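You operate a simulated robot arm through the tools that you are given. There is no shell and no other tool.

You are at the controls of a simulated robot arm. One attempt, no reset.

TASK
Put things in order on the motor bench top. At the end: the orange seal bag (marked "SEALS") stands where the yellow packing block stood; the teal packing block stands where the orange seal bag stood; the black rubber foot block stands where the teal packing block stood; the yellow packing block is on the heater plate; whatever was shut is shut again. Leave all else as you found it, and nothing knocked over.

It is judged by the outcome, as a careful person would: the job done as asked, and still so three seconds after it is handed in. It fails if anything else is knocked over, pushed out of place, dropped, spilled or broken. Lids that push on must go on centred and level and be pressed home; caps that screw on are set level and turned clockwise until they are tight.

THE ROBOT
A 7-joint arm with a two-finger parallel gripper, fixed in place. Base frame: the origin is at the foot of the arm, x ahead of it, y to its left, z up; the work surface is at about z = 0. Lengths are in mm, angles in rad, forces in N, time in s.
With the tool pointing down near the work surface it reaches from about 240 to 620 mm from the base axis. Its first joint turns from -1.152 to 1.152 rad. Payload 2.6 kg.
Tool frame: the origin (TCP) lies between the finger pads and is the grasp point; the fingertips stand 30 mm ahead of it; z points along the fingers, y is the line along which they close. The gripper opens to 94 mm. The fingers are 28 mm wide and 10 mm thick; the gripper's body (50 by 96 mm) begins 55 mm behind the TCP.
Orientation is told as [roll, pitch, yaw] about the base's x, y, z axes, in that order, counted from this pose: with the fingers straight down and closing along the base's y, the tool's x points along the base's -x, its y along +y and its z along -z.

THE INTERFACE
- The arm moves only by the tool nudge_tool. Its argument "commands" is a list of rows, each a list of 3 entries, a list of its own where there are three numbers: the turn, a rotation vector about the base's x, y, z in rad, then the shift along the base's x, y, z in m, then the opening in per cent of the stroke, from 0 (shut) to 100 (fully open). In form: [[[ax, ay, az], [tx, ty, tz], claw], ...]. A call has 1 to 20 rows; each row shifts and turns the commanded pose from where the row before left it. Each row takes 0.2 s and may step no farther than 50 mm and 0.15 rad from the row before; otherwise, or with a gripper value out of range, the whole call is refused. A pose out of reach is approached as far as the arm can. The call stops where the force on the tool passes 40 N (or 10 N more than at its start, if that is more) or the arm is blocked; 0.2 s more then pass. Each finger travels about 72 mm/s and halts on what it meets, pressing with about 32 N; the grip force reading is that of the motor and also rises with nothing between the fingers. The clock runs only during rows and for 0.2 s after the last one: add rows that do not move to give the fingers time. The reply holds the time, the measured pose of the TCP, the force on the tool along the base axes, the opening and the grip force, in the units named above and with some noise, with the torque about the TCP (base axes, N m) and any sound that the robot's microphone picked up, and new pictures: "show" is both (left out), scene, wrist or none.
- Cameras (640 x 400 px; columns grow to the right, rows downward): "scene" is fixed at [45.6, 430.6, 563.8]; the picture's right is [-0.72, -0.69, 0.00], its down [-0.44, 0.46, -0.77] and it looks along [0.53, -0.56, -0.64] (base axes); focal length 308 px, centre (320, 200). "wrist" rides on the gripper at [76, 14, -102] in the tool frame; the picture's right is [-0.18, 0.98, 0.00], its down [-0.75, -0.14, -0.64] and it looks along [-0.63, -0.12, 0.77] (tool axes); focal length 243 px, centre (320, 200). There is no depth. A picture from a camera that has moved, and an enlarged one, comes with that camera's place and axes in the base frame and with its lens. The place of the scene camera against the robot may be out by one fixed shift of up to 18 mm in any direction.
- close_up(camera, box): a new picture of the part [left, top, right, bottom] of that camera's present view, enlarged. The clock stands still meanwhile.
- sign_off(): hands the job in; it is judged then, once.

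Nothing tells you positions but the pictures and the camera data. Unless the task says otherwise, let go and move clear before handing in.

The tools are called after "Emit:" as a command line: name --argument value ..., lists and objects as JSON in quotes. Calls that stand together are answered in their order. nudge_tool: Moves the arm, as the interface text tells. Its arguments: {"type":"object","properties":{"commands":{"type":"array","items":{"type":"array"}},"show":{"type":"string","enum":["both","scene","wrist","none"]}},"required":["commands"]} The other tools are called the same way: close_up (camera, box) takes an enlarged picture of a part of a camera's view; sign_off () hands the job in.

At the start:

```text
time: 0.0
tcp_pos: [441.6, 120.2, 309.7]
tcp_rot: [0.001, 0.001, 0.001]
contact_force: [0.1, -0.5, -0.6]
wrist_torque: [-0.01, -0.02, -0.02]
gripper_width: 93.8
finger_force: 0.0
```

scene: 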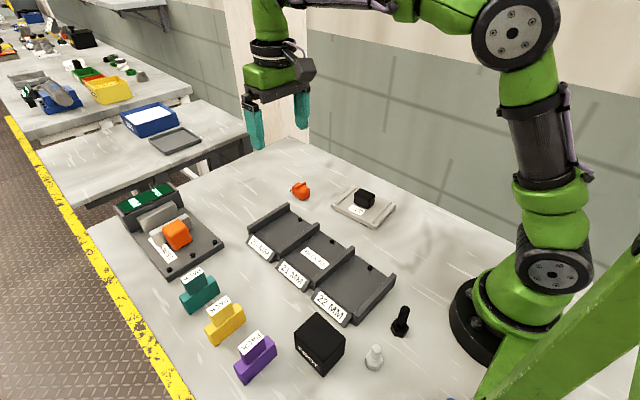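
wrist: 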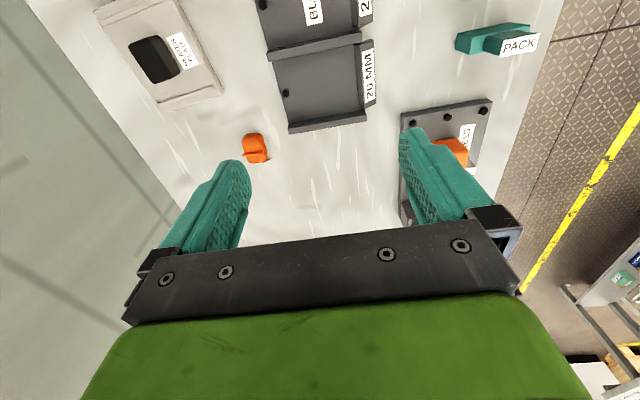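

I see a bench with a tray holder (three bays), a heater plate with a black block on it, teal/yellow/purple blocks, a black box and an orange item on a grey fixture. I'll look closer before moving.

Emit:
close_up --camera "scene" --box '[90, 170, 250, 270]'

Emit:
close_up --camera "scene" --box '[160, 260, 320, 390]'

Emit:
close_up --camera "scene" --box '[270, 160, 430, 260]'

Emit:
close_up --camera "scene" --box '[280, 290, 440, 390]'

Emit:
close_up --camera "scene" --box '[230, 190, 410, 330]'

Emit:
close_up --camera "wrist" --box '[80, 0, 400, 200]'

Emit:
close_up --camera "wrist" --box '[380, 0, 560, 240]'

```text
4.00 times, centred on (170, 220) of scene
camera zoom: at [45.6, 430.6, 563.8], right [-0.72, -0.69, 0.0], down [-0.44, 0.46, -0.77], along [0.53, -0.56, -0.64], focal length 1232 px, centre (920, 120)
```

zoom: 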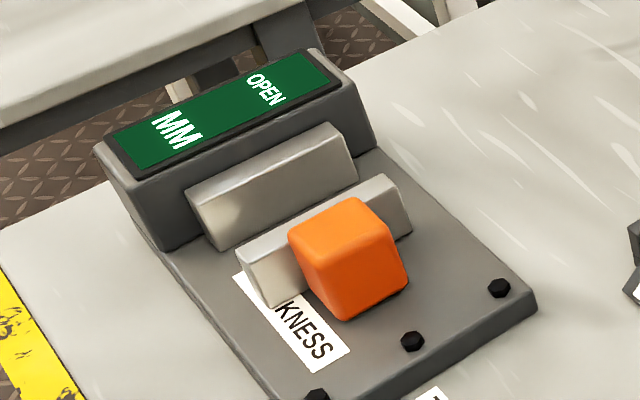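

```text
3.08 times, centred on (240, 325) of scene
camera zoom: at [45.6, 430.6, 563.8], right [-0.72, -0.69, 0.0], down [-0.44, 0.46, -0.77], along [0.53, -0.56, -0.64], focal length 948 px, centre (566, -185)
```

zoom: 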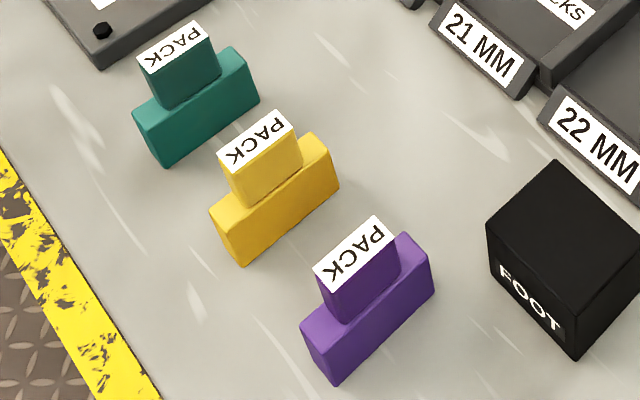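

```text
4.00 times, centred on (350, 210) of scene
camera zoom: at [45.6, 430.6, 563.8], right [-0.72, -0.69, 0.0], down [-0.44, 0.46, -0.77], along [0.53, -0.56, -0.64], focal length 1232 px, centre (200, 160)
```

zoom: 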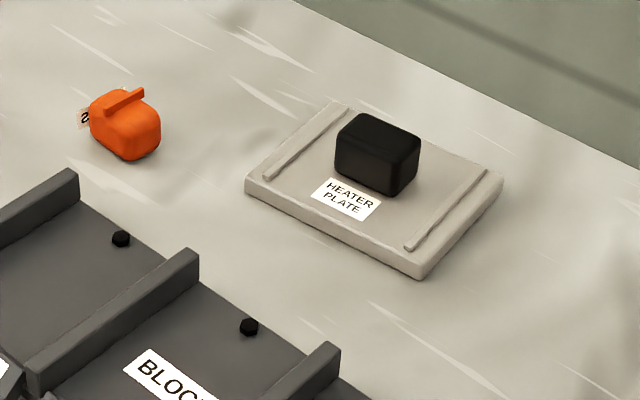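

```text
4.00 times, centred on (360, 340) of scene
camera zoom: at [45.6, 430.6, 563.8], right [-0.72, -0.69, 0.0], down [-0.44, 0.46, -0.77], along [0.53, -0.56, -0.64], focal length 1232 px, centre (160, -360)
```

zoom: 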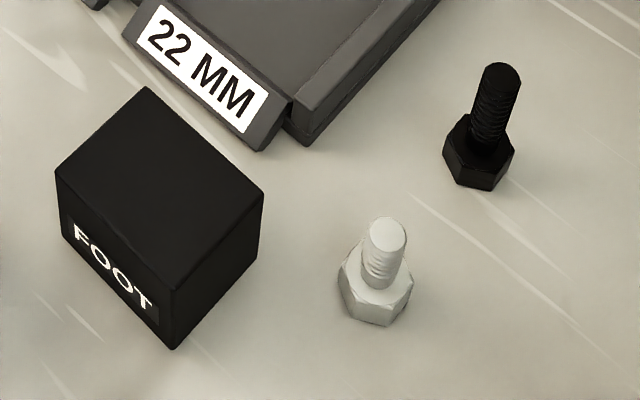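

```text
2.86 times, centred on (320, 260) of scene
camera zoom: at [45.6, 430.6, 563.8], right [-0.72, -0.69, 0.0], down [-0.44, 0.46, -0.77], along [0.53, -0.56, -0.64], focal length 880 px, centre (320, 29)
```

zoom: 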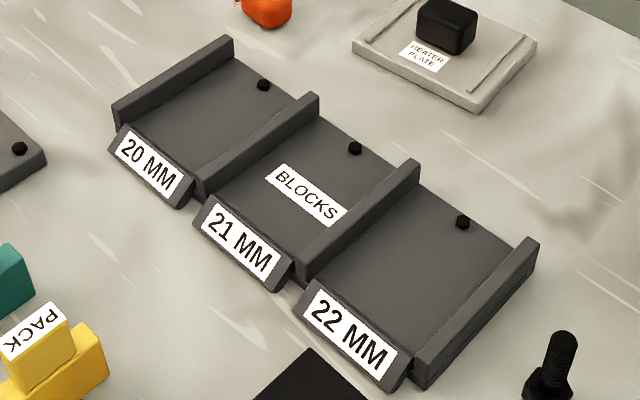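

```text
2.00 times, centred on (240, 100) of wrist
camera zoom: at [365.9, 133.8, 411.1], right [0.18, 0.98, 0.0], down [0.75, -0.14, 0.64], along [0.63, -0.12, -0.77], focal length 485 px, centre (480, 400)
```

zoom: 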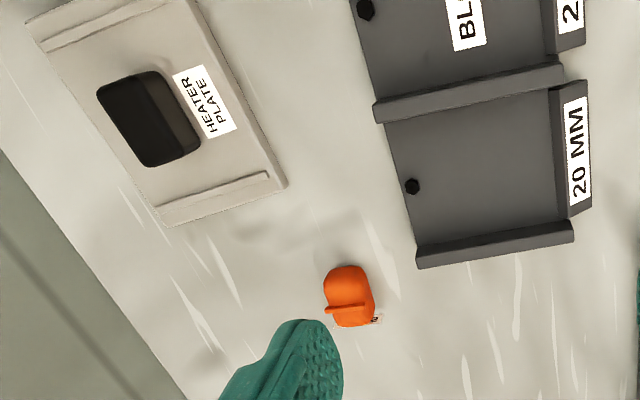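

```text
1.67 times, centred on (470, 120) of wrist
camera zoom: at [365.9, 133.8, 411.1], right [0.18, 0.98, 0.0], down [0.75, -0.14, 0.64], along [0.63, -0.12, -0.77], focal length 404 px, centre (70, 333)
```

zoom: 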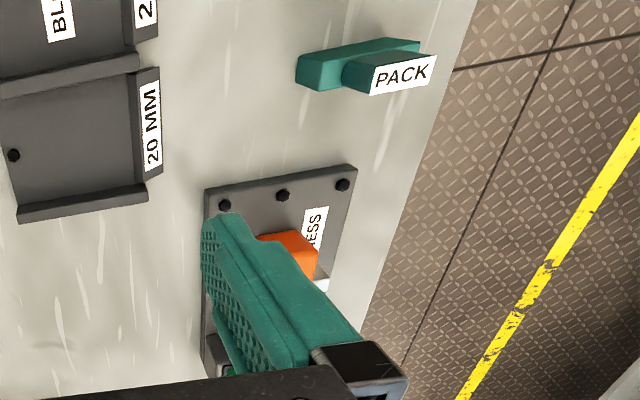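

The "FOOT" cube near the base looks like the rubber foot block, and the small rounded black piece on the heater plate looks like a separate workpiece. I'll move the wrist camera over the packing blocks to get accurate positions.

Emit:
nudge_tool --commands '[[[0, 0, 0], [0, 0.04, 0], 100], [[0, 0, 0], [0, 0.04, 0], 100], [[0, 0, 0], [0, 0.04, 0], 100], [[0, 0, 0], [0, 0.04, 0], 100], [[0, 0, 0], [0, 0.04, 0], 100], [[0, 0, 0], [0, 0, 0], 100], [[0, 0, 0], [0, 0, 0], 100]]'

```text
time: 1.6
tcp_pos: [443.3, 317.9, 312.1]
tcp_rot: [0.0, 0.0, 0.003]
contact_force: [0.4, 0.3, -0.3]
wrist_torque: [0.01, -0.03, 0.01]
gripper_width: 94.0
finger_force: 0.1
camera wrist: at [367.1, 333.4, 412.3], right [0.18, 0.98, 0.0], down [0.75, -0.14, 0.64], along [0.63, -0.12, -0.77], focal length 243 px, centre (320, 200)
```

scene: 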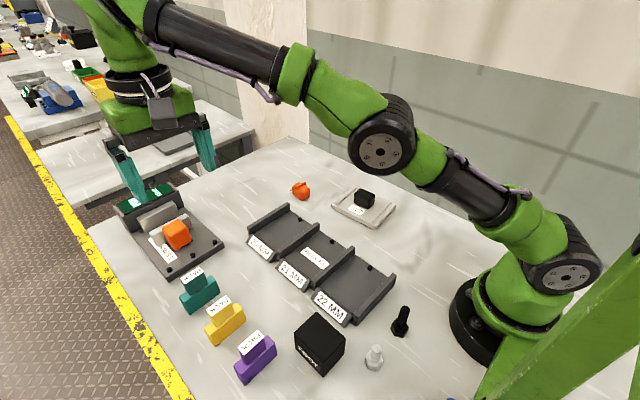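
wrist: 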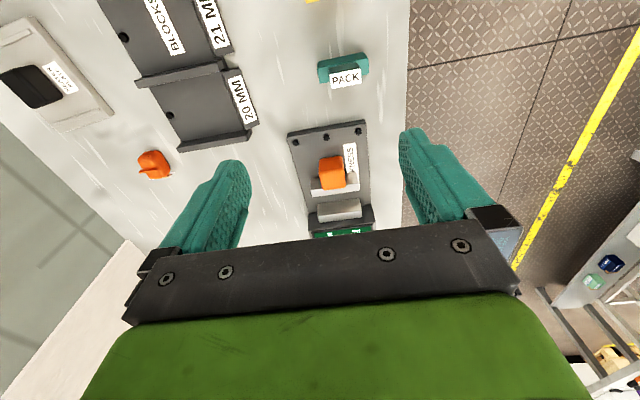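

The teal block shows up in the wrist view just ahead of the yellow edge. I'll back the tool up in x so that the yellow, purple and foot blocks come into view.

Emit:
close_up --camera "wrist" --box '[240, 0, 440, 125]'

Emit:
nudge_tool --commands '[[[0, 0, 0], [-0.04, 0, 0], 100], [[0, 0, 0], [-0.04, 0, 0], 100], [[0, 0, 0], [-0.04, 0, 0], 100], [[0, 0, 0], [0, -0.01, 0], 100], [[0, 0, 0], [0, 0, 0], 100], [[0, 0, 0], [0, 0, 0], 100]]'

Emit:
close_up --camera "wrist" --box '[240, 0, 440, 125]'

```text
3.20 times, centred on (340, 62) of wrist
camera zoom: at [367.1, 333.4, 412.3], right [0.18, 0.98, 0.0], down [0.75, -0.14, 0.64], along [0.63, -0.12, -0.77], focal length 776 px, centre (256, 640)
```

zoom: 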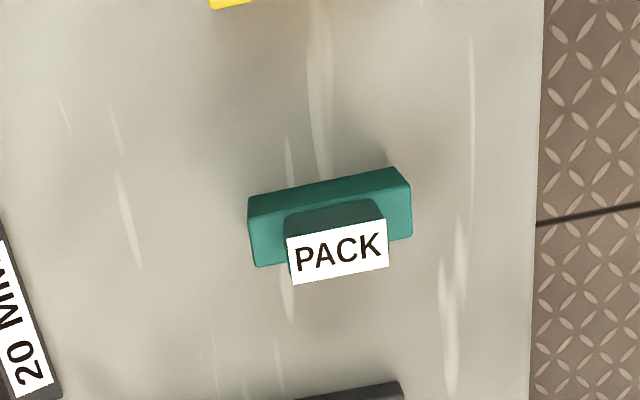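

```text
time: 3.0
tcp_pos: [322.4, 309.4, 309.5]
tcp_rot: [-0.001, -0.001, -0.001]
contact_force: [0.2, 0.8, 0.4]
wrist_torque: [0.01, -0.01, 0.01]
gripper_width: 94.0
finger_force: 0.1
camera wrist: at [246.4, 324.6, 411.2], right [0.18, 0.98, 0.0], down [0.75, -0.14, 0.64], along [0.63, -0.12, -0.77], focal length 243 px, centre (320, 200)
```

scene: 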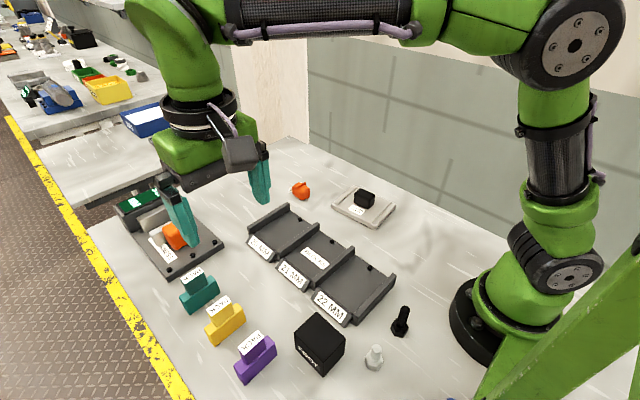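
wrist: 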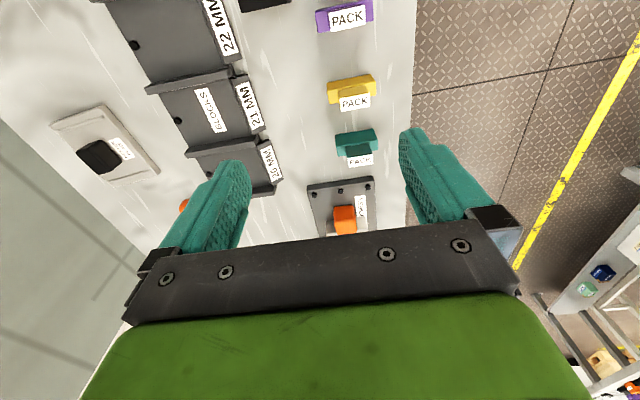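

```text
3.20 times, centred on (340, 62) of wrist
camera zoom: at [246.4, 324.6, 411.2], right [0.18, 0.98, 0.0], down [0.75, -0.14, 0.64], along [0.63, -0.12, -0.77], focal length 776 px, centre (256, 640)
```

zoom: 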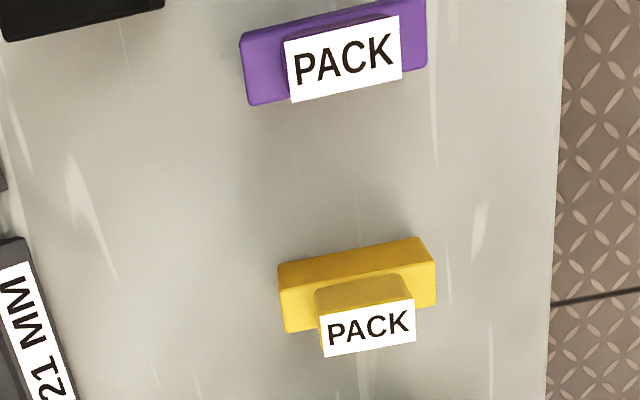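

Teal stands at about (449, 350) and yellow at about (359, 351). Each is about 67 x 20 mm, with the slab top at about z 45 and the tab top at about z 84. Next I'll look at the heater plate and the bag.

Emit:
nudge_tool --commands '[[[0, 0, 0], [0.013, -0.041, 0], 100], [[0, 0, 0], [0.013, -0.041, 0], 100], [[0, 0, 0], [0.013, -0.041, 0], 100], [[0, 0, 0], [0.013, -0.041, 0], 100], [[0, 0, 0], [0.013, -0.041, 0], 100], [[0, 0, 0], [0.013, -0.041, 0], 100], [[0, 0, 0], [0.013, -0.041, 0], 100], [[0, 0, 0], [0.013, -0.041, 0], 100], [[0, 0, 0], [0.013, -0.041, 0], 100], [[0, 0, 0], [0.013, -0.041, 0], 100], [[0, 0, 0], [0, 0, 0], 100], [[0, 0, 0], [0, 0, 0], 100]]'

Emit:
close_up --camera "wrist" --box '[220, 0, 420, 125]'

Emit:
close_up --camera "wrist" --box '[300, 80, 460, 180]'

```text
time: 5.6
tcp_pos: [452.7, -100.5, 310.4]
tcp_rot: [0.0, 0.0, 0.001]
contact_force: [-0.5, -0.4, -1.4]
wrist_torque: [0.02, -0.02, 0.02]
gripper_width: 94.0
finger_force: 0.1
camera wrist: at [376.1, -85.6, 411.0], right [0.18, 0.98, 0.0], down [0.75, -0.14, 0.64], along [0.63, -0.12, -0.77], focal length 243 px, centre (320, 200)
```

scene: 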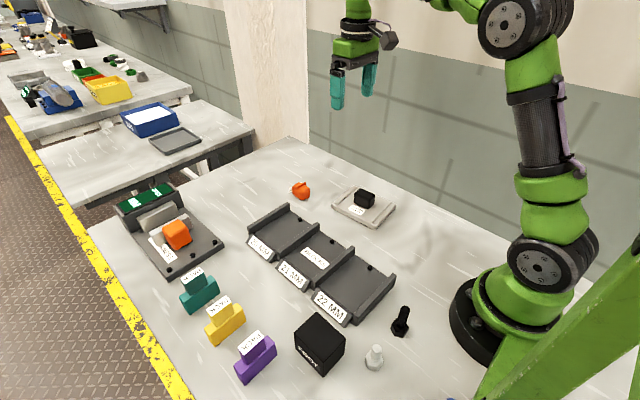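
wrist: 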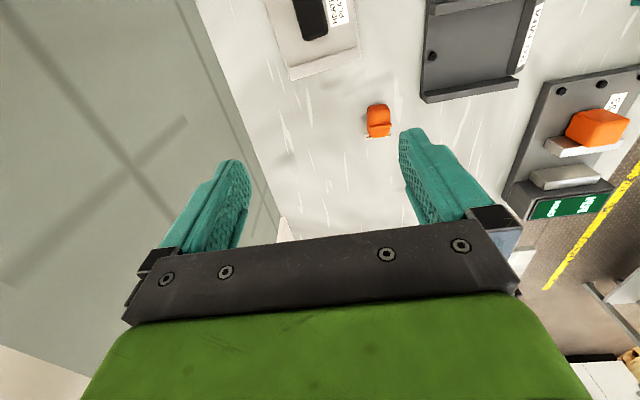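

```text
3.20 times, centred on (320, 62) of wrist
camera zoom: at [376.1, -85.6, 411.0], right [0.18, 0.98, 0.0], down [0.75, -0.14, 0.64], along [0.63, -0.12, -0.77], focal length 776 px, centre (320, 640)
```

zoom: 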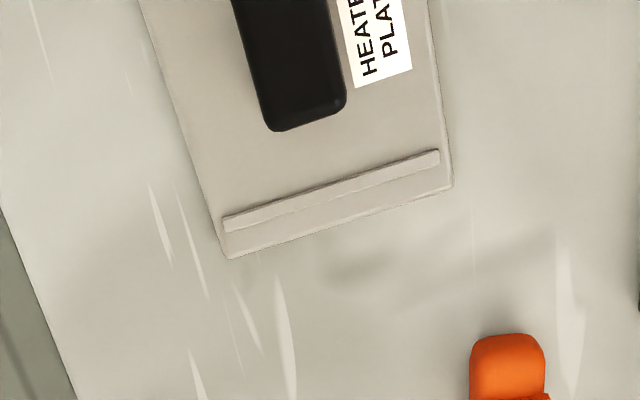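

```text
4.00 times, centred on (380, 130) of wrist
camera zoom: at [376.1, -85.6, 411.0], right [0.18, 0.98, 0.0], down [0.75, -0.14, 0.64], along [0.63, -0.12, -0.77], focal length 970 px, centre (80, 480)
```

zoom: 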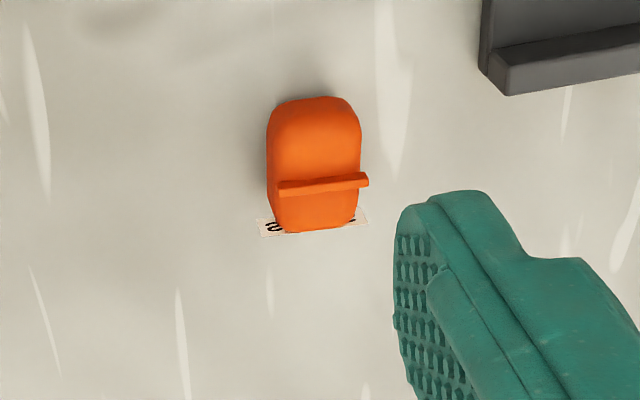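

The bag is at about (547, -18), roughly 37 mm wide in y. The heater plate is turned by about 4–5°, with free space on its +y side, so I'll take one more view to pin down that gap.

Emit:
nudge_tool --commands '[[[0, 0, 0], [-0.045, 0.02, 0], 100], [[0, 0, 0], [-0.045, 0.02, 0], 100], [[0, 0, 0], [0, 0, 0], 100], [[0, 0, 0], [0, 0, 0], 100]]' --show "wrist"

Emit:
close_up --camera "wrist" --box '[200, 0, 400, 125]'

```text
time: 6.6
tcp_pos: [362.1, -61.0, 307.3]
tcp_rot: [-0.001, 0.001, 0.003]
contact_force: [0.3, -0.2, 0.2]
wrist_torque: [0.01, -0.03, -0.03]
gripper_width: 94.0
finger_force: 0.1
camera wrist: at [286.4, -45.1, 409.8], right [0.18, 0.98, 0.0], down [0.75, -0.14, 0.64], along [0.63, -0.12, -0.77], focal length 243 px, centre (320, 200)
```

wrist: 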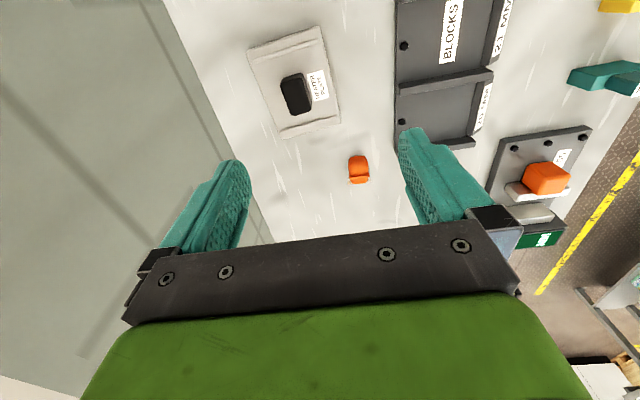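

```text
3.20 times, centred on (300, 62) of wrist
camera zoom: at [286.4, -45.1, 409.8], right [0.18, 0.98, 0.0], down [0.75, -0.14, 0.64], along [0.63, -0.12, -0.77], focal length 776 px, centre (384, 640)
```

zoom: 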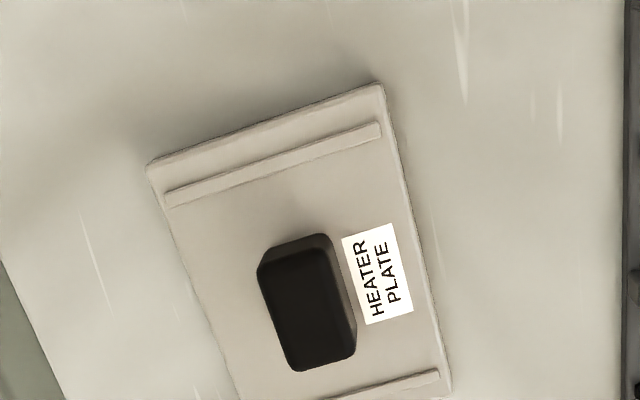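

The clear strip on the plate's +y side is centred at about (384, -64.5) and is about 38 mm wide. Now I'll go to the yellow block and hover above it.

Emit:
nudge_tool --commands '[[[0, 0, 0], [0, 0.0411, 0], 100], [[0, 0, 0], [0, 0.0411, 0], 100], [[0, 0, 0], [0, 0.0411, 0], 100], [[0, 0, 0], [0, 0.0411, 0], 100], [[0, 0, 0], [0, 0.0411, 0], 100], [[0, 0, 0], [0, 0.0411, 0], 100], [[0, 0, 0], [0, 0.0411, 0], 100], [[0, 0, 0], [0, 0.0411, 0], 100], [[0, 0, 0], [-0.003, 0.0411, 0], 100], [[0, 0, 0], [0, 0.0411, 0], 100], [[0, 0, 0], [0, 0, -0.045], 100], [[0, 0, 0], [0, 0, -0.045], 100], [[0, 0, 0], [0, 0, -0.045], 100], [[0, 0, 0], [0, 0, -0.045], 100], [[0, 0, 0], [0, 0, 0], 100], [[0, 0, 0], [0, 0, 0], 100]]'

Emit:
close_up --camera "wrist" --box '[220, 80, 420, 205]'

```text
time: 10.0
tcp_pos: [358.7, 350.8, 127.5]
tcp_rot: [0.0, 0.0, 0.0]
contact_force: [0.7, 0.7, -0.3]
wrist_torque: [-0.03, 0.02, 0.02]
gripper_width: 94.2
finger_force: 0.0
camera wrist: at [282.2, 365.6, 229.3], right [0.18, 0.98, 0.0], down [0.75, -0.14, 0.64], along [0.63, -0.12, -0.77], focal length 243 px, centre (320, 200)
```

scene: 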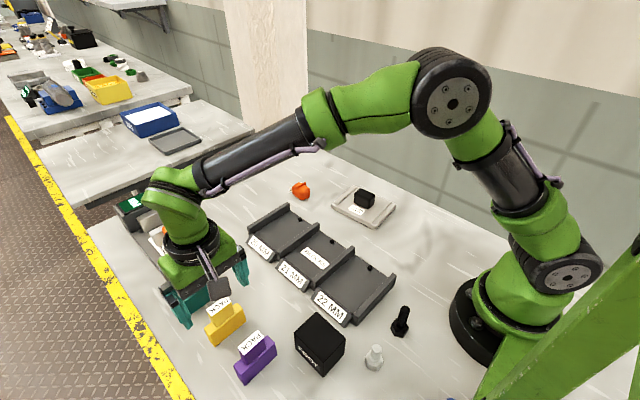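
wrist: 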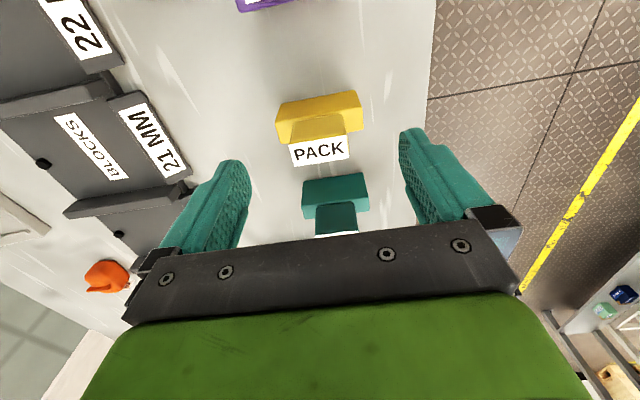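

```text
3.20 times, centred on (320, 142) of wrist
camera zoom: at [282.2, 365.6, 229.3], right [0.18, 0.98, 0.0], down [0.75, -0.14, 0.64], along [0.63, -0.12, -0.77], focal length 776 px, centre (320, 384)
```

zoom: 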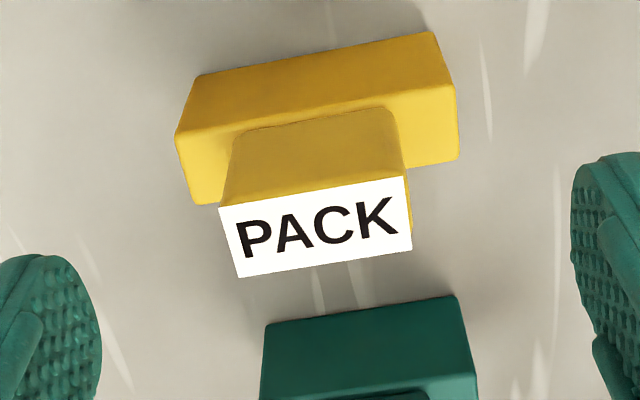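

The yellow block is centred at about (359.5, 350.7), right under the tool. I'll go down with the fingers either side of the slab's ends and close on it.

Emit:
nudge_tool --commands '[[[0, 0, 0], [0, 0, -0.03], 100], [[0, 0, 0], [0, 0, -0.03], 100], [[0, 0, 0], [0, 0, -0.024], 100], [[0, 0, 0], [0, 0, 0], 100], [[0, 0, 0], [0, 0, 0], 60], [[0, 0, 0], [0, 0, 0], 50], [[0, 0, 0], [0, 0, 0], 50], [[0, 0, 0], [0, 0, 0], 50]]'

```text
time: 11.8
tcp_pos: [358.6, 350.0, 45.0]
tcp_rot: [0.001, 0.0, 0.001]
contact_force: [-0.5, 0.0, -0.3]
wrist_torque: [-0.03, 0.0, 0.02]
gripper_width: 73.5
finger_force: 32.2
camera wrist: at [283.0, 365.2, 147.6], right [0.18, 0.98, 0.0], down [0.75, -0.14, 0.64], along [0.63, -0.12, -0.77], focal length 243 px, centre (320, 200)
```

scene: 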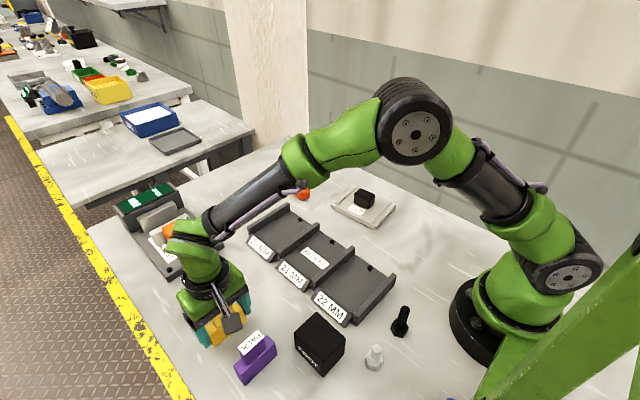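
wrist: 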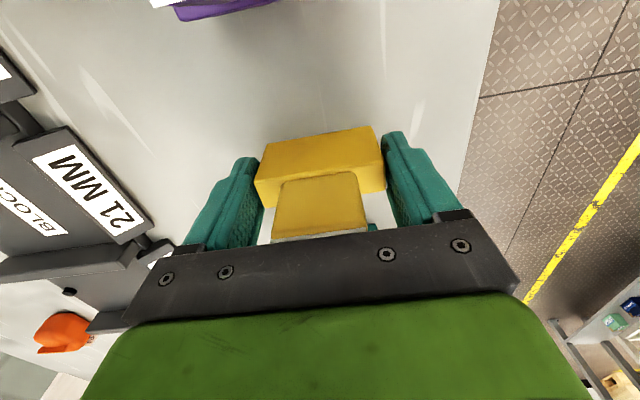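

The gripper has stopped at 73.5 mm with full grip force, so it holds the yellow slab. I'll lift it straight up and check.

Emit:
nudge_tool --commands '[[[0, 0, 0], [0, 0, 0.01], 50], [[0, 0, 0], [0, 0, 0.03], 50], [[0, 0, 0], [0, 0, 0.04], 50], [[0, 0, 0], [0, 0, 0.04], 50], [[0, 0, 0], [0, 0, 0.04], 50], [[0, 0, 0], [0, 0, 0], 50]]'

```text
time: 13.2
tcp_pos: [358.4, 348.5, 203.2]
tcp_rot: [0.0, 0.001, 0.003]
contact_force: [-1.0, 0.8, -1.9]
wrist_torque: [0.01, 0.04, -0.01]
gripper_width: 73.6
finger_force: 31.7
camera wrist: at [282.8, 363.4, 306.0], right [0.18, 0.98, 0.0], down [0.75, -0.14, 0.64], along [0.63, -0.12, -0.77], focal length 243 px, centre (320, 200)
```

scene: 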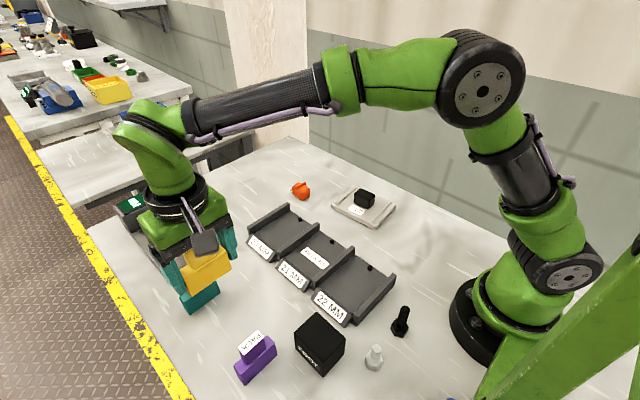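
wrist: 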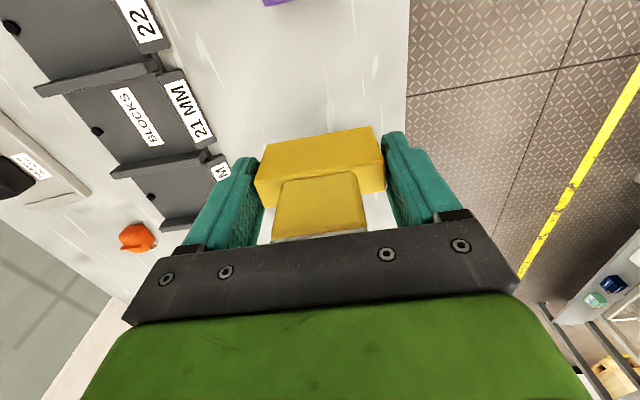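

It's held firmly. I'll carry it to above the heater plate and turn it to match the plate as I go.

Emit:
nudge_tool --commands '[[[0, 0, -0.148], [0.0025, -0.0415, 0], 50], [[0, 0, -0.148], [0.0025, -0.0415, 0], 50], [[0, 0, -0.148], [0.0025, -0.0415, 0], 50], [[0, 0, -0.148], [0.0025, -0.0415, 0], 50], [[0, 0, -0.148], [0.0025, -0.0415, 0], 50], [[0, 0, -0.148], [0.0025, -0.0415, 0], 50], [[0, 0, -0.148], [0.0025, -0.0415, 0], 50], [[0, 0, -0.148], [0.0025, -0.0415, 0], 50], [[0, 0, -0.148], [0.0025, -0.0415, 0], 50], [[0, 0, -0.148], [0.0025, -0.0415, 0], 50], [[0, 0, 0], [0, 0, 0], 50], [[0, 0, 0], [0, 0, 0], 50]]'

```text
time: 15.8
tcp_pos: [381.6, -64.7, 206.6]
tcp_rot: [0.002, -0.001, -1.48]
contact_force: [0.8, -0.1, -1.6]
wrist_torque: [0.0, 0.03, 0.0]
gripper_width: 73.7
finger_force: 32.6
camera wrist: at [389.2, 12.7, 307.1], right [1.0, -0.09, 0.0], down [-0.07, -0.76, 0.64], along [-0.06, -0.64, -0.77], focal length 243 px, centre (320, 200)
```

scene: 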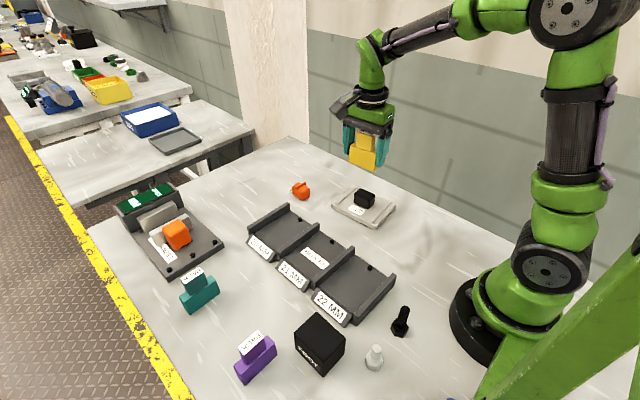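
wrist: 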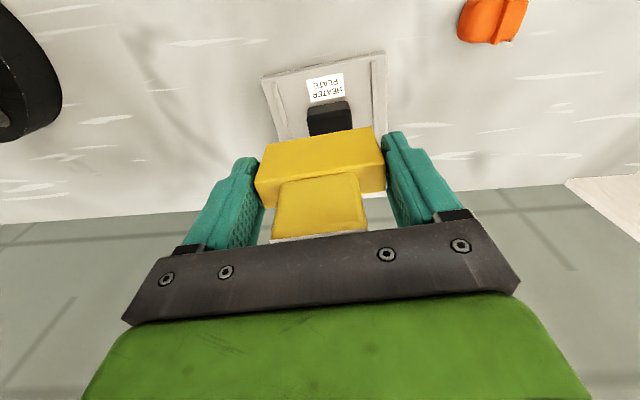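

Over the plate, the gap between the black piece (y≈-84) and the plate's edge (y≈-44) is right under the yellow block. I'll lower to just above the plate and look.

Emit:
nudge_tool --commands '[[[0, 0, 0], [0, 0, -0.04], 50], [[0, 0, 0], [0, 0, -0.04], 50], [[0, 0, 0], [0, 0, -0.035], 50], [[0, 0, 0], [0, 0, -0.02], 50], [[0, 0, 0], [0, 0, 0], 50], [[0, 0, 0], [0, 0, 0], 50]]'

Emit:
close_up --camera "scene" --box '[310, 140, 430, 240]'

Emit:
close_up --camera "wrist" --box '[220, 40, 420, 240]'

```text
time: 17.2
tcp_pos: [382.0, -64.0, 70.6]
tcp_rot: [0.0, -0.001, -1.479]
contact_force: [0.6, 0.3, -2.1]
wrist_torque: [0.02, 0.01, -0.01]
gripper_width: 73.9
finger_force: 32.3
camera wrist: at [389.3, 12.6, 171.7], right [1.0, -0.09, 0.0], down [-0.07, -0.76, 0.64], along [-0.06, -0.64, -0.77], focal length 243 px, centre (320, 200)
```

scene: 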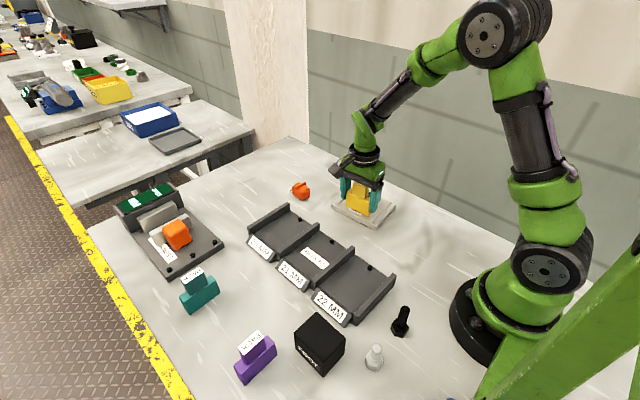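
wrist: 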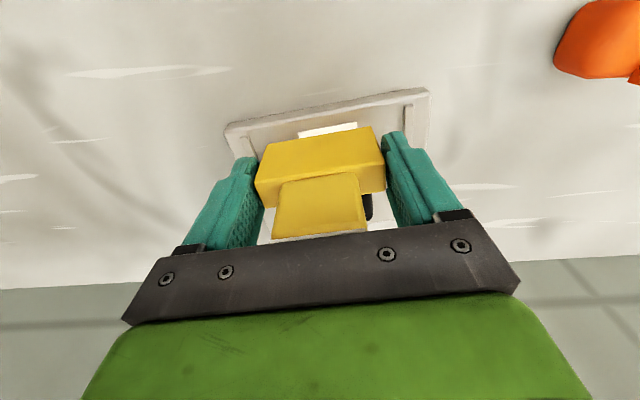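

```text
4.00 times, centred on (370, 190) of scene
camera zoom: at [45.6, 430.6, 563.8], right [-0.72, -0.69, 0.0], down [-0.44, 0.46, -0.77], along [0.53, -0.56, -0.64], focal length 1232 px, centre (120, 240)
```

zoom: 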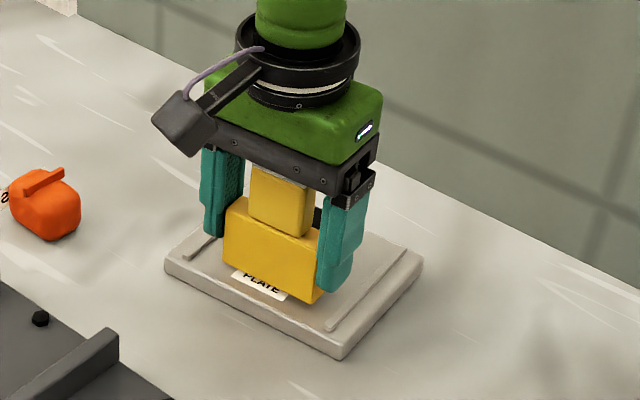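

```text
2.00 times, centred on (320, 140) of wrist
camera zoom: at [389.3, 12.6, 171.7], right [1.0, -0.09, 0.0], down [-0.07, -0.76, 0.64], along [-0.06, -0.64, -0.77], focal length 485 px, centre (320, 320)
```

zoom: 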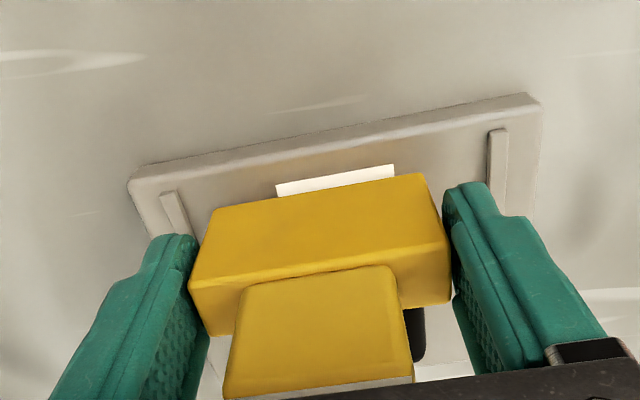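

The yellow is nicely above the free strip and aligned with the plate. I'll lower it slowly until it touches.

Emit:
nudge_tool --commands '[[[0, 0, 0], [0, 0, -0.002], 50], [[0, 0, 0], [0, 0, -0.002], 50], [[0, 0, 0], [0, 0, -0.002], 50], [[0, 0, 0], [0, 0, 0], 50]]' --show "none"

```text
time: 18.2
tcp_pos: [382.8, -64.7, 64.0]
tcp_rot: [0.001, 0.001, -1.478]
contact_force: [1.2, 0.0, -1.8]
wrist_torque: [0.05, 0.01, -0.01]
gripper_width: 74.0
finger_force: 31.7
```

Emit:
nudge_tool --commands '[[[0, 0, 0], [0, 0, -0.0015], 50], [[0, 0, 0], [0, 0, -0.0015], 50], [[0, 0, 0], [0, 0, 0], 50]]' --show "none"

Emit:
close_up --camera "scene" --box '[330, 160, 410, 230]'

```text
time: 19.0
tcp_pos: [382.1, -65.6, 62.8]
tcp_rot: [-0.001, -0.001, -1.48]
contact_force: [-6.2, -0.1, 15.3]
wrist_torque: [-0.06, 0.42, -0.04]
gripper_width: 73.7
finger_force: 31.8
```

```text
5.71 times, centred on (370, 195) of scene
camera zoom: at [45.6, 430.6, 563.8], right [-0.72, -0.69, 0.0], down [-0.44, 0.46, -0.77], along [0.53, -0.56, -0.64], focal length 1760 px, centre (34, 229)
```

zoom: 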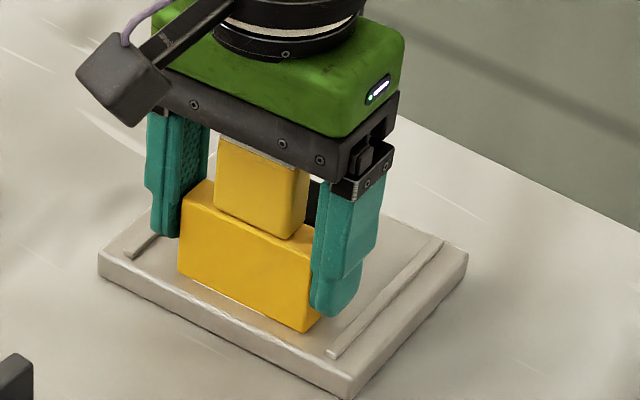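

It's touched down (about 15 N, centred). I'll open the fingers gently and rise.

Emit:
nudge_tool --commands '[[[0, 0, 0], [0, 0, 0.0007], 50], [[0, 0, 0], [0, 0, 0], 78], [[0, 0, 0], [0, 0, 0], 82], [[0, 0, 0], [0, 0, 0], 88], [[0, 0, 0], [0, 0, 0], 88], [[0, 0, 0], [0, 0, 0.01], 88], [[0, 0, 0], [0, 0, 0.03], 88], [[0, 0, 0], [0, 0, 0.04], 88], [[0, 0, 0], [0, 0, 0.04], 88], [[0, 0, 0], [0, 0, 0], 100]]'

Emit:
close_up --camera "scene" --box '[330, 160, 410, 230]'

Emit:
close_up --camera "wrist" --box '[220, 40, 420, 240]'

```text
time: 21.2
tcp_pos: [389.3, -67.3, 183.0]
tcp_rot: [0.0, 0.0, -1.479]
contact_force: [1.1, 0.0, 0.4]
wrist_torque: [-0.01, 0.01, 0.0]
gripper_width: 94.3
finger_force: 0.1
camera wrist: at [396.2, 11.0, 284.1], right [1.0, -0.09, 0.0], down [-0.07, -0.76, 0.64], along [-0.06, -0.64, -0.77], focal length 243 px, centre (320, 200)
```

scene: 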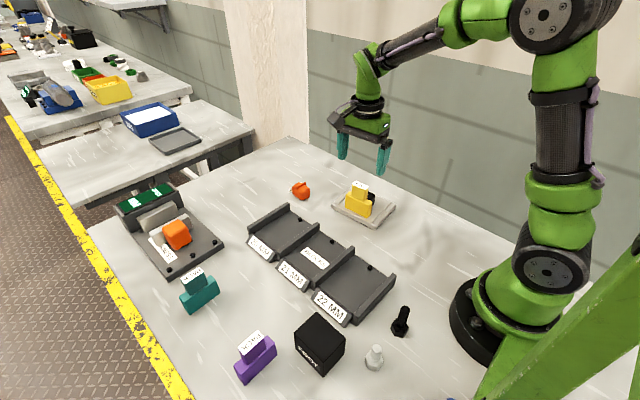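
wrist: 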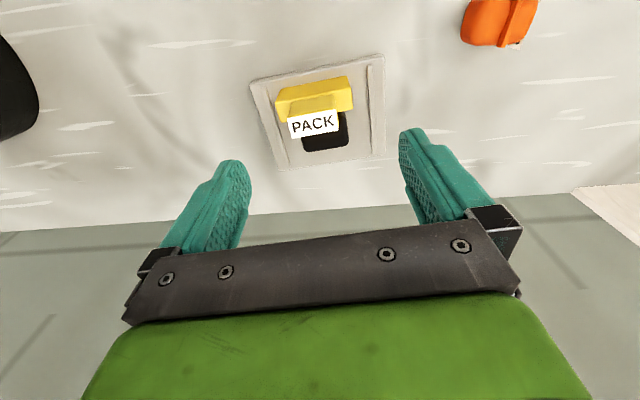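

```text
5.71 times, centred on (370, 195) of scene
camera zoom: at [45.6, 430.6, 563.8], right [-0.72, -0.69, 0.0], down [-0.44, 0.46, -0.77], along [0.53, -0.56, -0.64], focal length 1760 px, centre (34, 229)
```

zoom: 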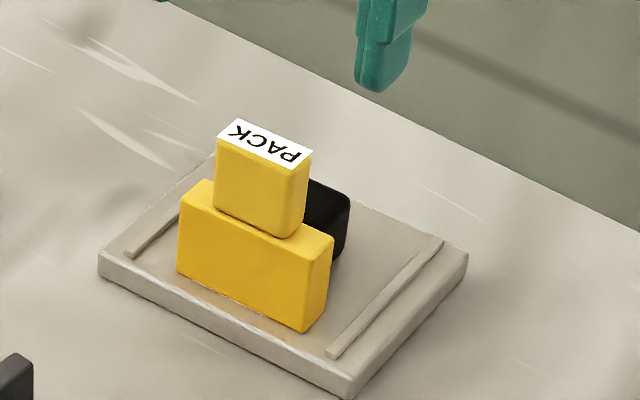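

```text
2.00 times, centred on (320, 140) of wrist
camera zoom: at [396.2, 11.0, 284.1], right [1.0, -0.09, 0.0], down [-0.07, -0.76, 0.64], along [-0.06, -0.64, -0.77], focal length 485 px, centre (320, 320)
```

zoom: 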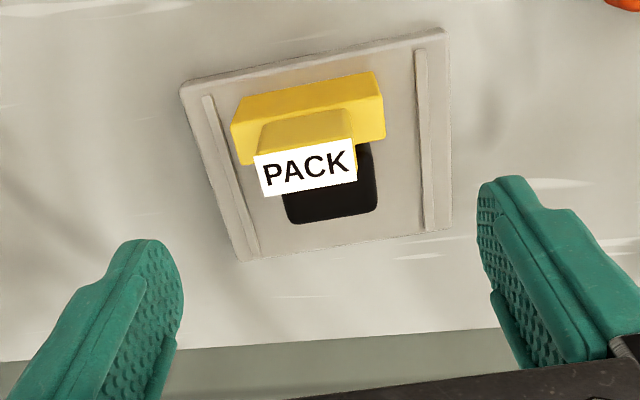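

The yellow block is standing on the plate, clear of the black piece and the ridges. I'll let the arm settle and re-read the pose before the bag.

Emit:
nudge_tool --commands '[[[0, 0, 0], [0, 0, 0], 100], [[0, 0, 0], [0, 0, 0], 100]]' --show "none"

```text
time: 21.8
tcp_pos: [389.4, -67.2, 182.3]
tcp_rot: [0.0, 0.001, -1.478]
contact_force: [0.4, -0.2, -0.9]
wrist_torque: [-0.06, -0.01, 0.02]
gripper_width: 93.9
finger_force: 0.1
```

The plate lines up with the measured pose, so I'll trust measured values from here. Next I'll turn back and hover over the orange seal bag.

Emit:
nudge_tool --commands '[[[0, 0, 0.148], [0.0158, 0.0049, 0], 100], [[0, 0, 0.148], [0.0158, 0.0049, 0], 100], [[0, 0, 0.148], [0.0158, 0.0049, 0], 100], [[0, 0, 0.148], [0.0158, 0.0049, 0], 100], [[0, 0, 0.148], [0.0158, 0.0049, 0], 100], [[0, 0, 0.148], [0.0158, 0.0049, 0], 100], [[0, 0, 0.148], [0.0158, 0.0049, 0], 100], [[0, 0, 0.148], [0.0158, 0.0049, 0], 100], [[0, 0, 0.148], [0.0158, 0.0049, 0], 100], [[0, 0, 0.148], [0.0158, 0.0049, 0], 100], [[0, 0, 0], [0, 0, -0.03], 100], [[0, 0, 0], [0, 0, -0.03], 100], [[0, 0, 0], [0, 0, 0], 100], [[0, 0, 0], [0, 0, 0], 100]]'

Emit:
close_up --camera "wrist" --box '[240, 80, 400, 180]'

Emit:
close_up --camera "scene" --box '[270, 150, 350, 210]'

```text
time: 24.8
tcp_pos: [541.6, -17.8, 120.3]
tcp_rot: [0.001, 0.0, 0.003]
contact_force: [0.3, -0.7, -0.4]
wrist_torque: [0.01, 0.01, 0.0]
gripper_width: 93.7
finger_force: 0.1
camera wrist: at [466.9, -4.0, 223.4], right [0.18, 0.98, 0.0], down [0.75, -0.14, 0.64], along [0.63, -0.12, -0.77], focal length 243 px, centre (320, 200)
```

scene: 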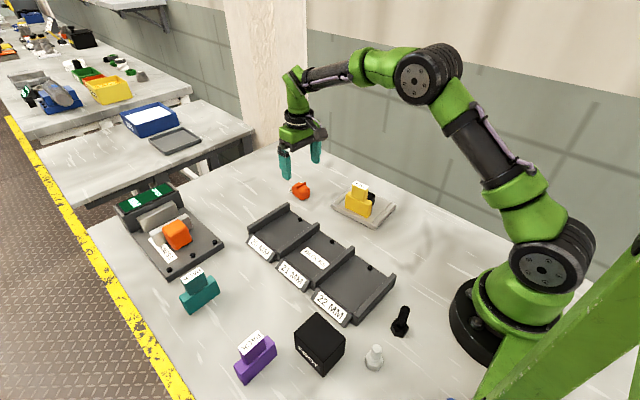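
wrist: 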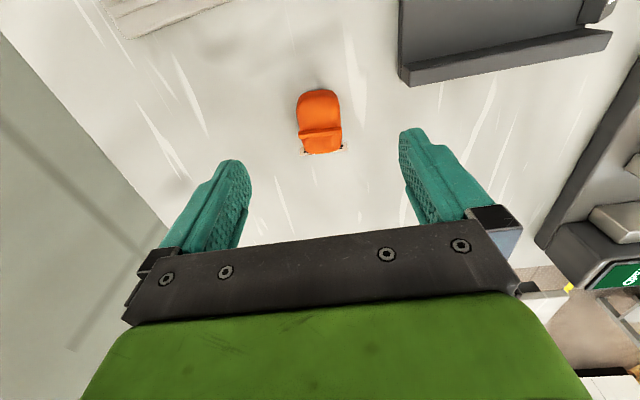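

```text
4.00 times, centred on (320, 130) of wrist
camera zoom: at [466.9, -4.0, 223.4], right [0.18, 0.98, 0.0], down [0.75, -0.14, 0.64], along [0.63, -0.12, -0.77], focal length 970 px, centre (320, 480)
```

zoom: 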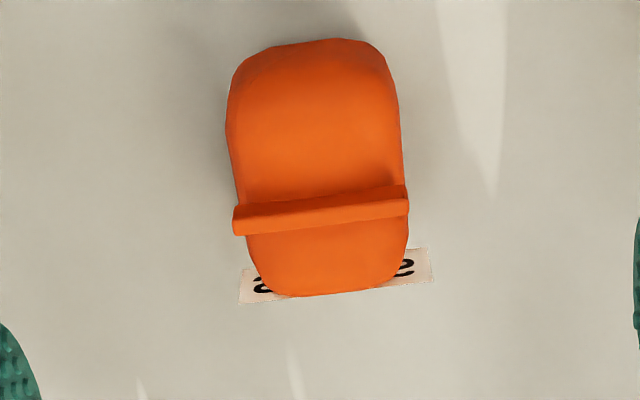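

```text
6.67 times, centred on (310, 180) of scene
camera zoom: at [45.6, 430.6, 563.8], right [-0.72, -0.69, 0.0], down [-0.44, 0.46, -0.77], along [0.53, -0.56, -0.64], focal length 2053 px, centre (387, 333)
```

zoom: 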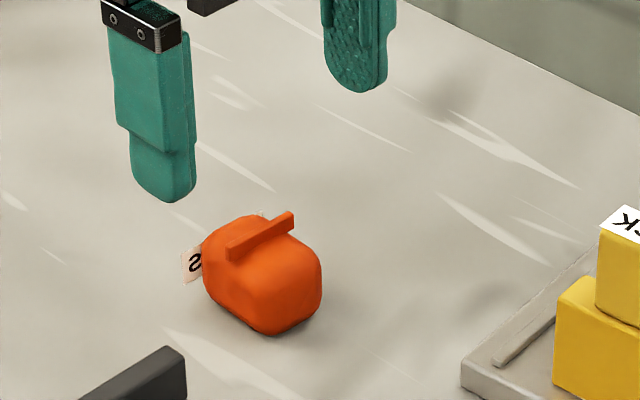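

The bag is centred at about (548, -18.5), closely aligned with the base axes. I'll shift slightly, descend and grip it across y.

Emit:
nudge_tool --commands '[[[0, 0, 0], [0.006, -0.0007, -0.02], 100], [[0, 0, 0], [0, 0, -0.03], 100], [[0, 0, 0], [0, 0, -0.03], 100], [[0, 0, 0], [0, 0, -0.004], 100], [[0, 0, 0], [0, 0, 0], 100]]'

Emit:
close_up --camera "wrist" --box '[220, 110, 420, 235]'

```text
time: 26.0
tcp_pos: [548.0, -16.1, 41.0]
tcp_rot: [-0.001, 0.0, 0.001]
contact_force: [-0.1, 0.8, -0.8]
wrist_torque: [-0.01, 0.01, -0.03]
gripper_width: 94.0
finger_force: 0.0
camera wrist: at [471.5, -2.1, 141.5], right [0.18, 0.98, 0.0], down [0.75, -0.14, 0.64], along [0.63, -0.12, -0.77], focal length 243 px, centre (320, 200)
```

scene: 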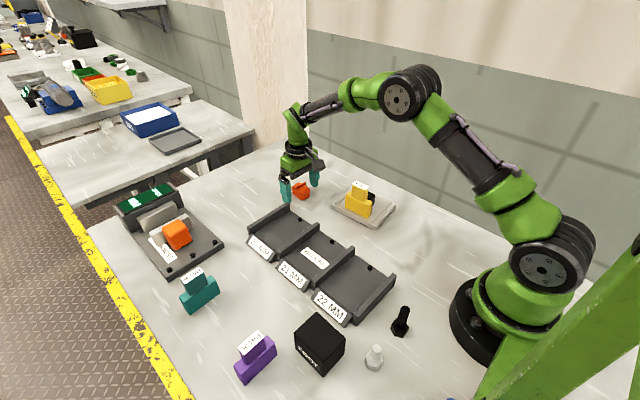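
wrist: 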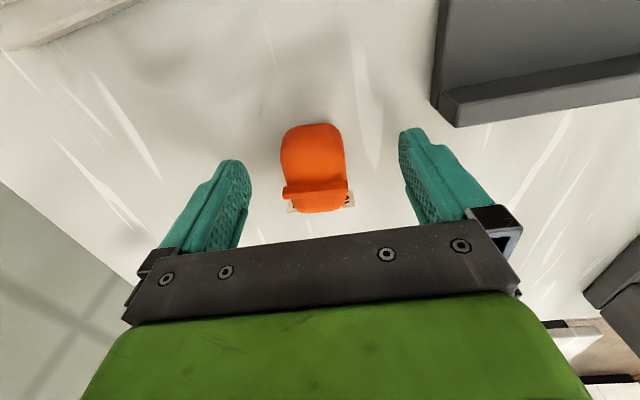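

```text
3.20 times, centred on (320, 172) of wrist
camera zoom: at [471.5, -2.1, 141.5], right [0.18, 0.98, 0.0], down [0.75, -0.14, 0.64], along [0.63, -0.12, -0.77], focal length 776 px, centre (320, 288)
```

zoom: 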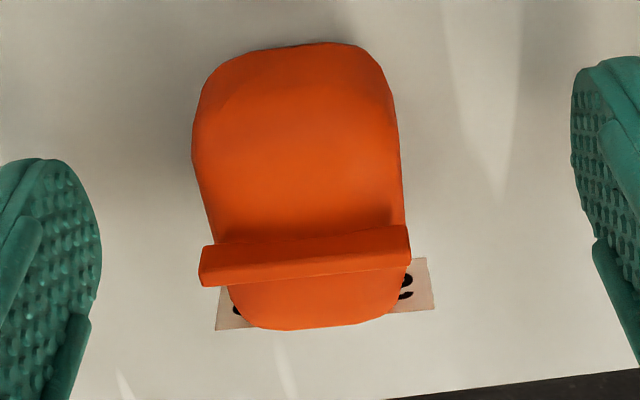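

The bag is about 2.5 mm toward -y of the tool centre. I'll correct that, go down a little more and close gently.

Emit:
nudge_tool --commands '[[[0, 0, 0], [0, -0.0025, -0.004], 100], [[0, 0, 0], [0, 0, 0], 100], [[0, 0, 0], [0, 0, 0], 70], [[0, 0, 0], [0, 0, 0], 50], [[0, 0, 0], [0, 0, 0], 40], [[0, 0, 0], [0, 0, 0], 30], [[0, 0, 0], [0, 0, 0], 20], [[0, 0, 0], [0, 0, 0], 20]]'

```text
time: 27.8
tcp_pos: [548.2, -18.7, 35.8]
tcp_rot: [0.0, 0.0, 0.0]
contact_force: [0.0, -0.1, -0.1]
wrist_torque: [0.03, -0.04, 0.03]
gripper_width: 39.7
finger_force: 31.8
camera wrist: at [472.1, -4.5, 137.4], right [0.18, 0.98, 0.0], down [0.75, -0.14, 0.64], along [0.63, -0.12, -0.77], focal length 243 px, centre (320, 200)
```

scene: 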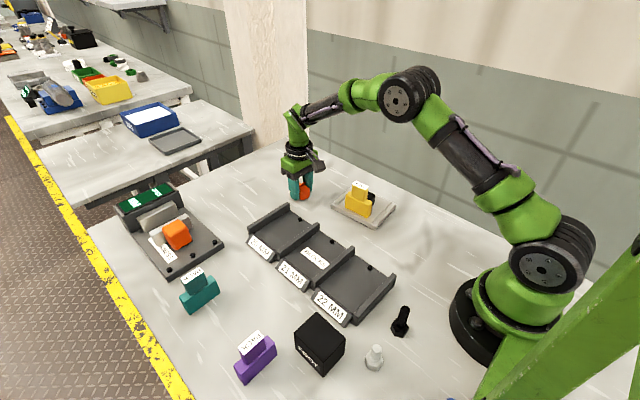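
wrist: 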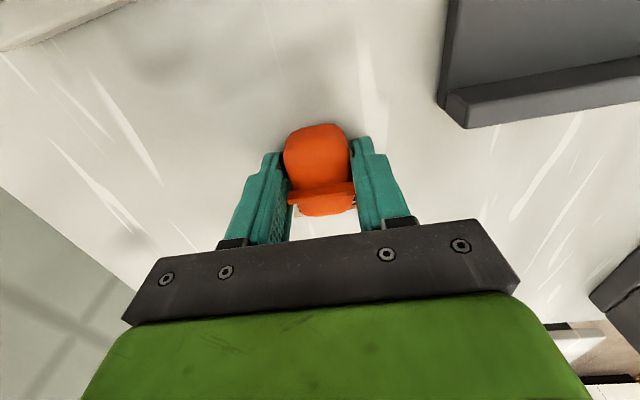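

It's gripped at 39.7 mm, which puts the bag's standing spot at about (548, -18.6). Lifting it now.

Emit:
nudge_tool --commands '[[[0, 0, 0], [0, 0, 0.01], 20], [[0, 0, 0], [0, 0, 0.03], 20], [[0, 0, 0], [0, 0, 0.04], 20], [[0, 0, 0], [0, 0, 0.04], 20], [[0, 0, 0], [0, 0, 0.03], 20], [[0, 0, 0], [0, 0, 0], 20]]'

Emit:
close_up --camera "wrist" --box '[220, 110, 420, 235]'

```text
time: 29.2
tcp_pos: [547.8, -21.6, 186.4]
tcp_rot: [-0.001, 0.0, 0.001]
contact_force: [0.2, -0.5, -1.4]
wrist_torque: [-0.02, -0.01, 0.02]
gripper_width: 39.5
finger_force: 31.8
camera wrist: at [470.4, -7.2, 287.9], right [0.18, 0.98, 0.0], down [0.75, -0.14, 0.64], along [0.63, -0.12, -0.77], focal length 243 px, centre (320, 200)
```

scene: 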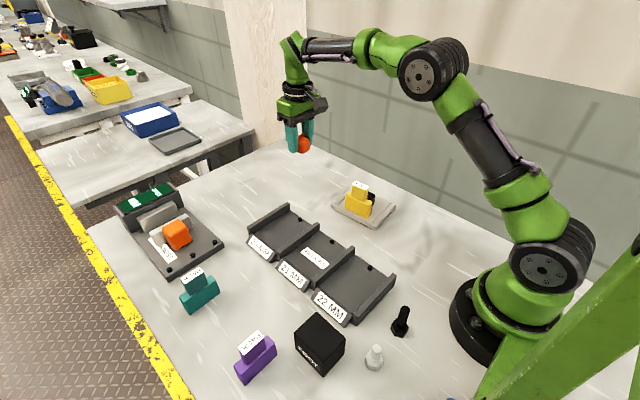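
wrist: 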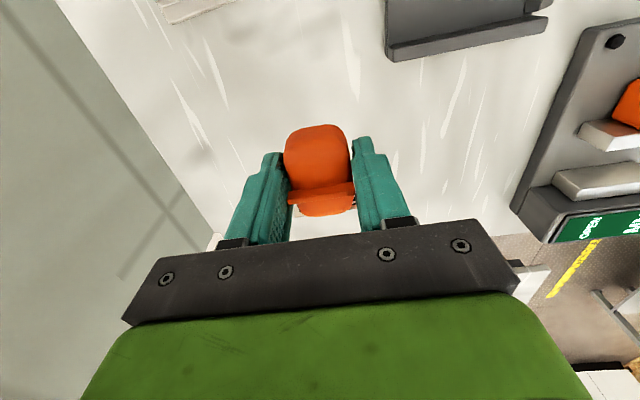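

```text
3.20 times, centred on (320, 172) of wrist
camera zoom: at [470.4, -7.2, 287.9], right [0.18, 0.98, 0.0], down [0.75, -0.14, 0.64], along [0.63, -0.12, -0.77], focal length 776 px, centre (320, 288)
```

zoom: 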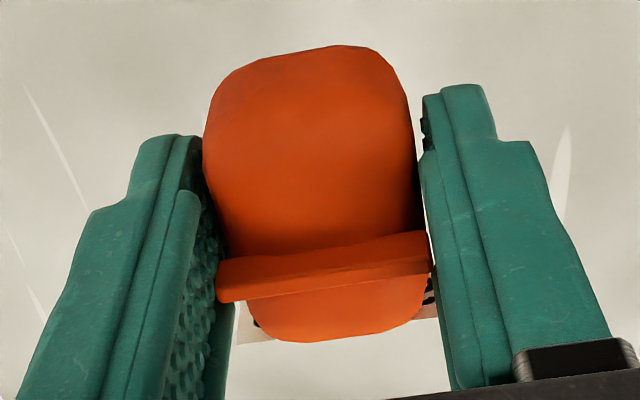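

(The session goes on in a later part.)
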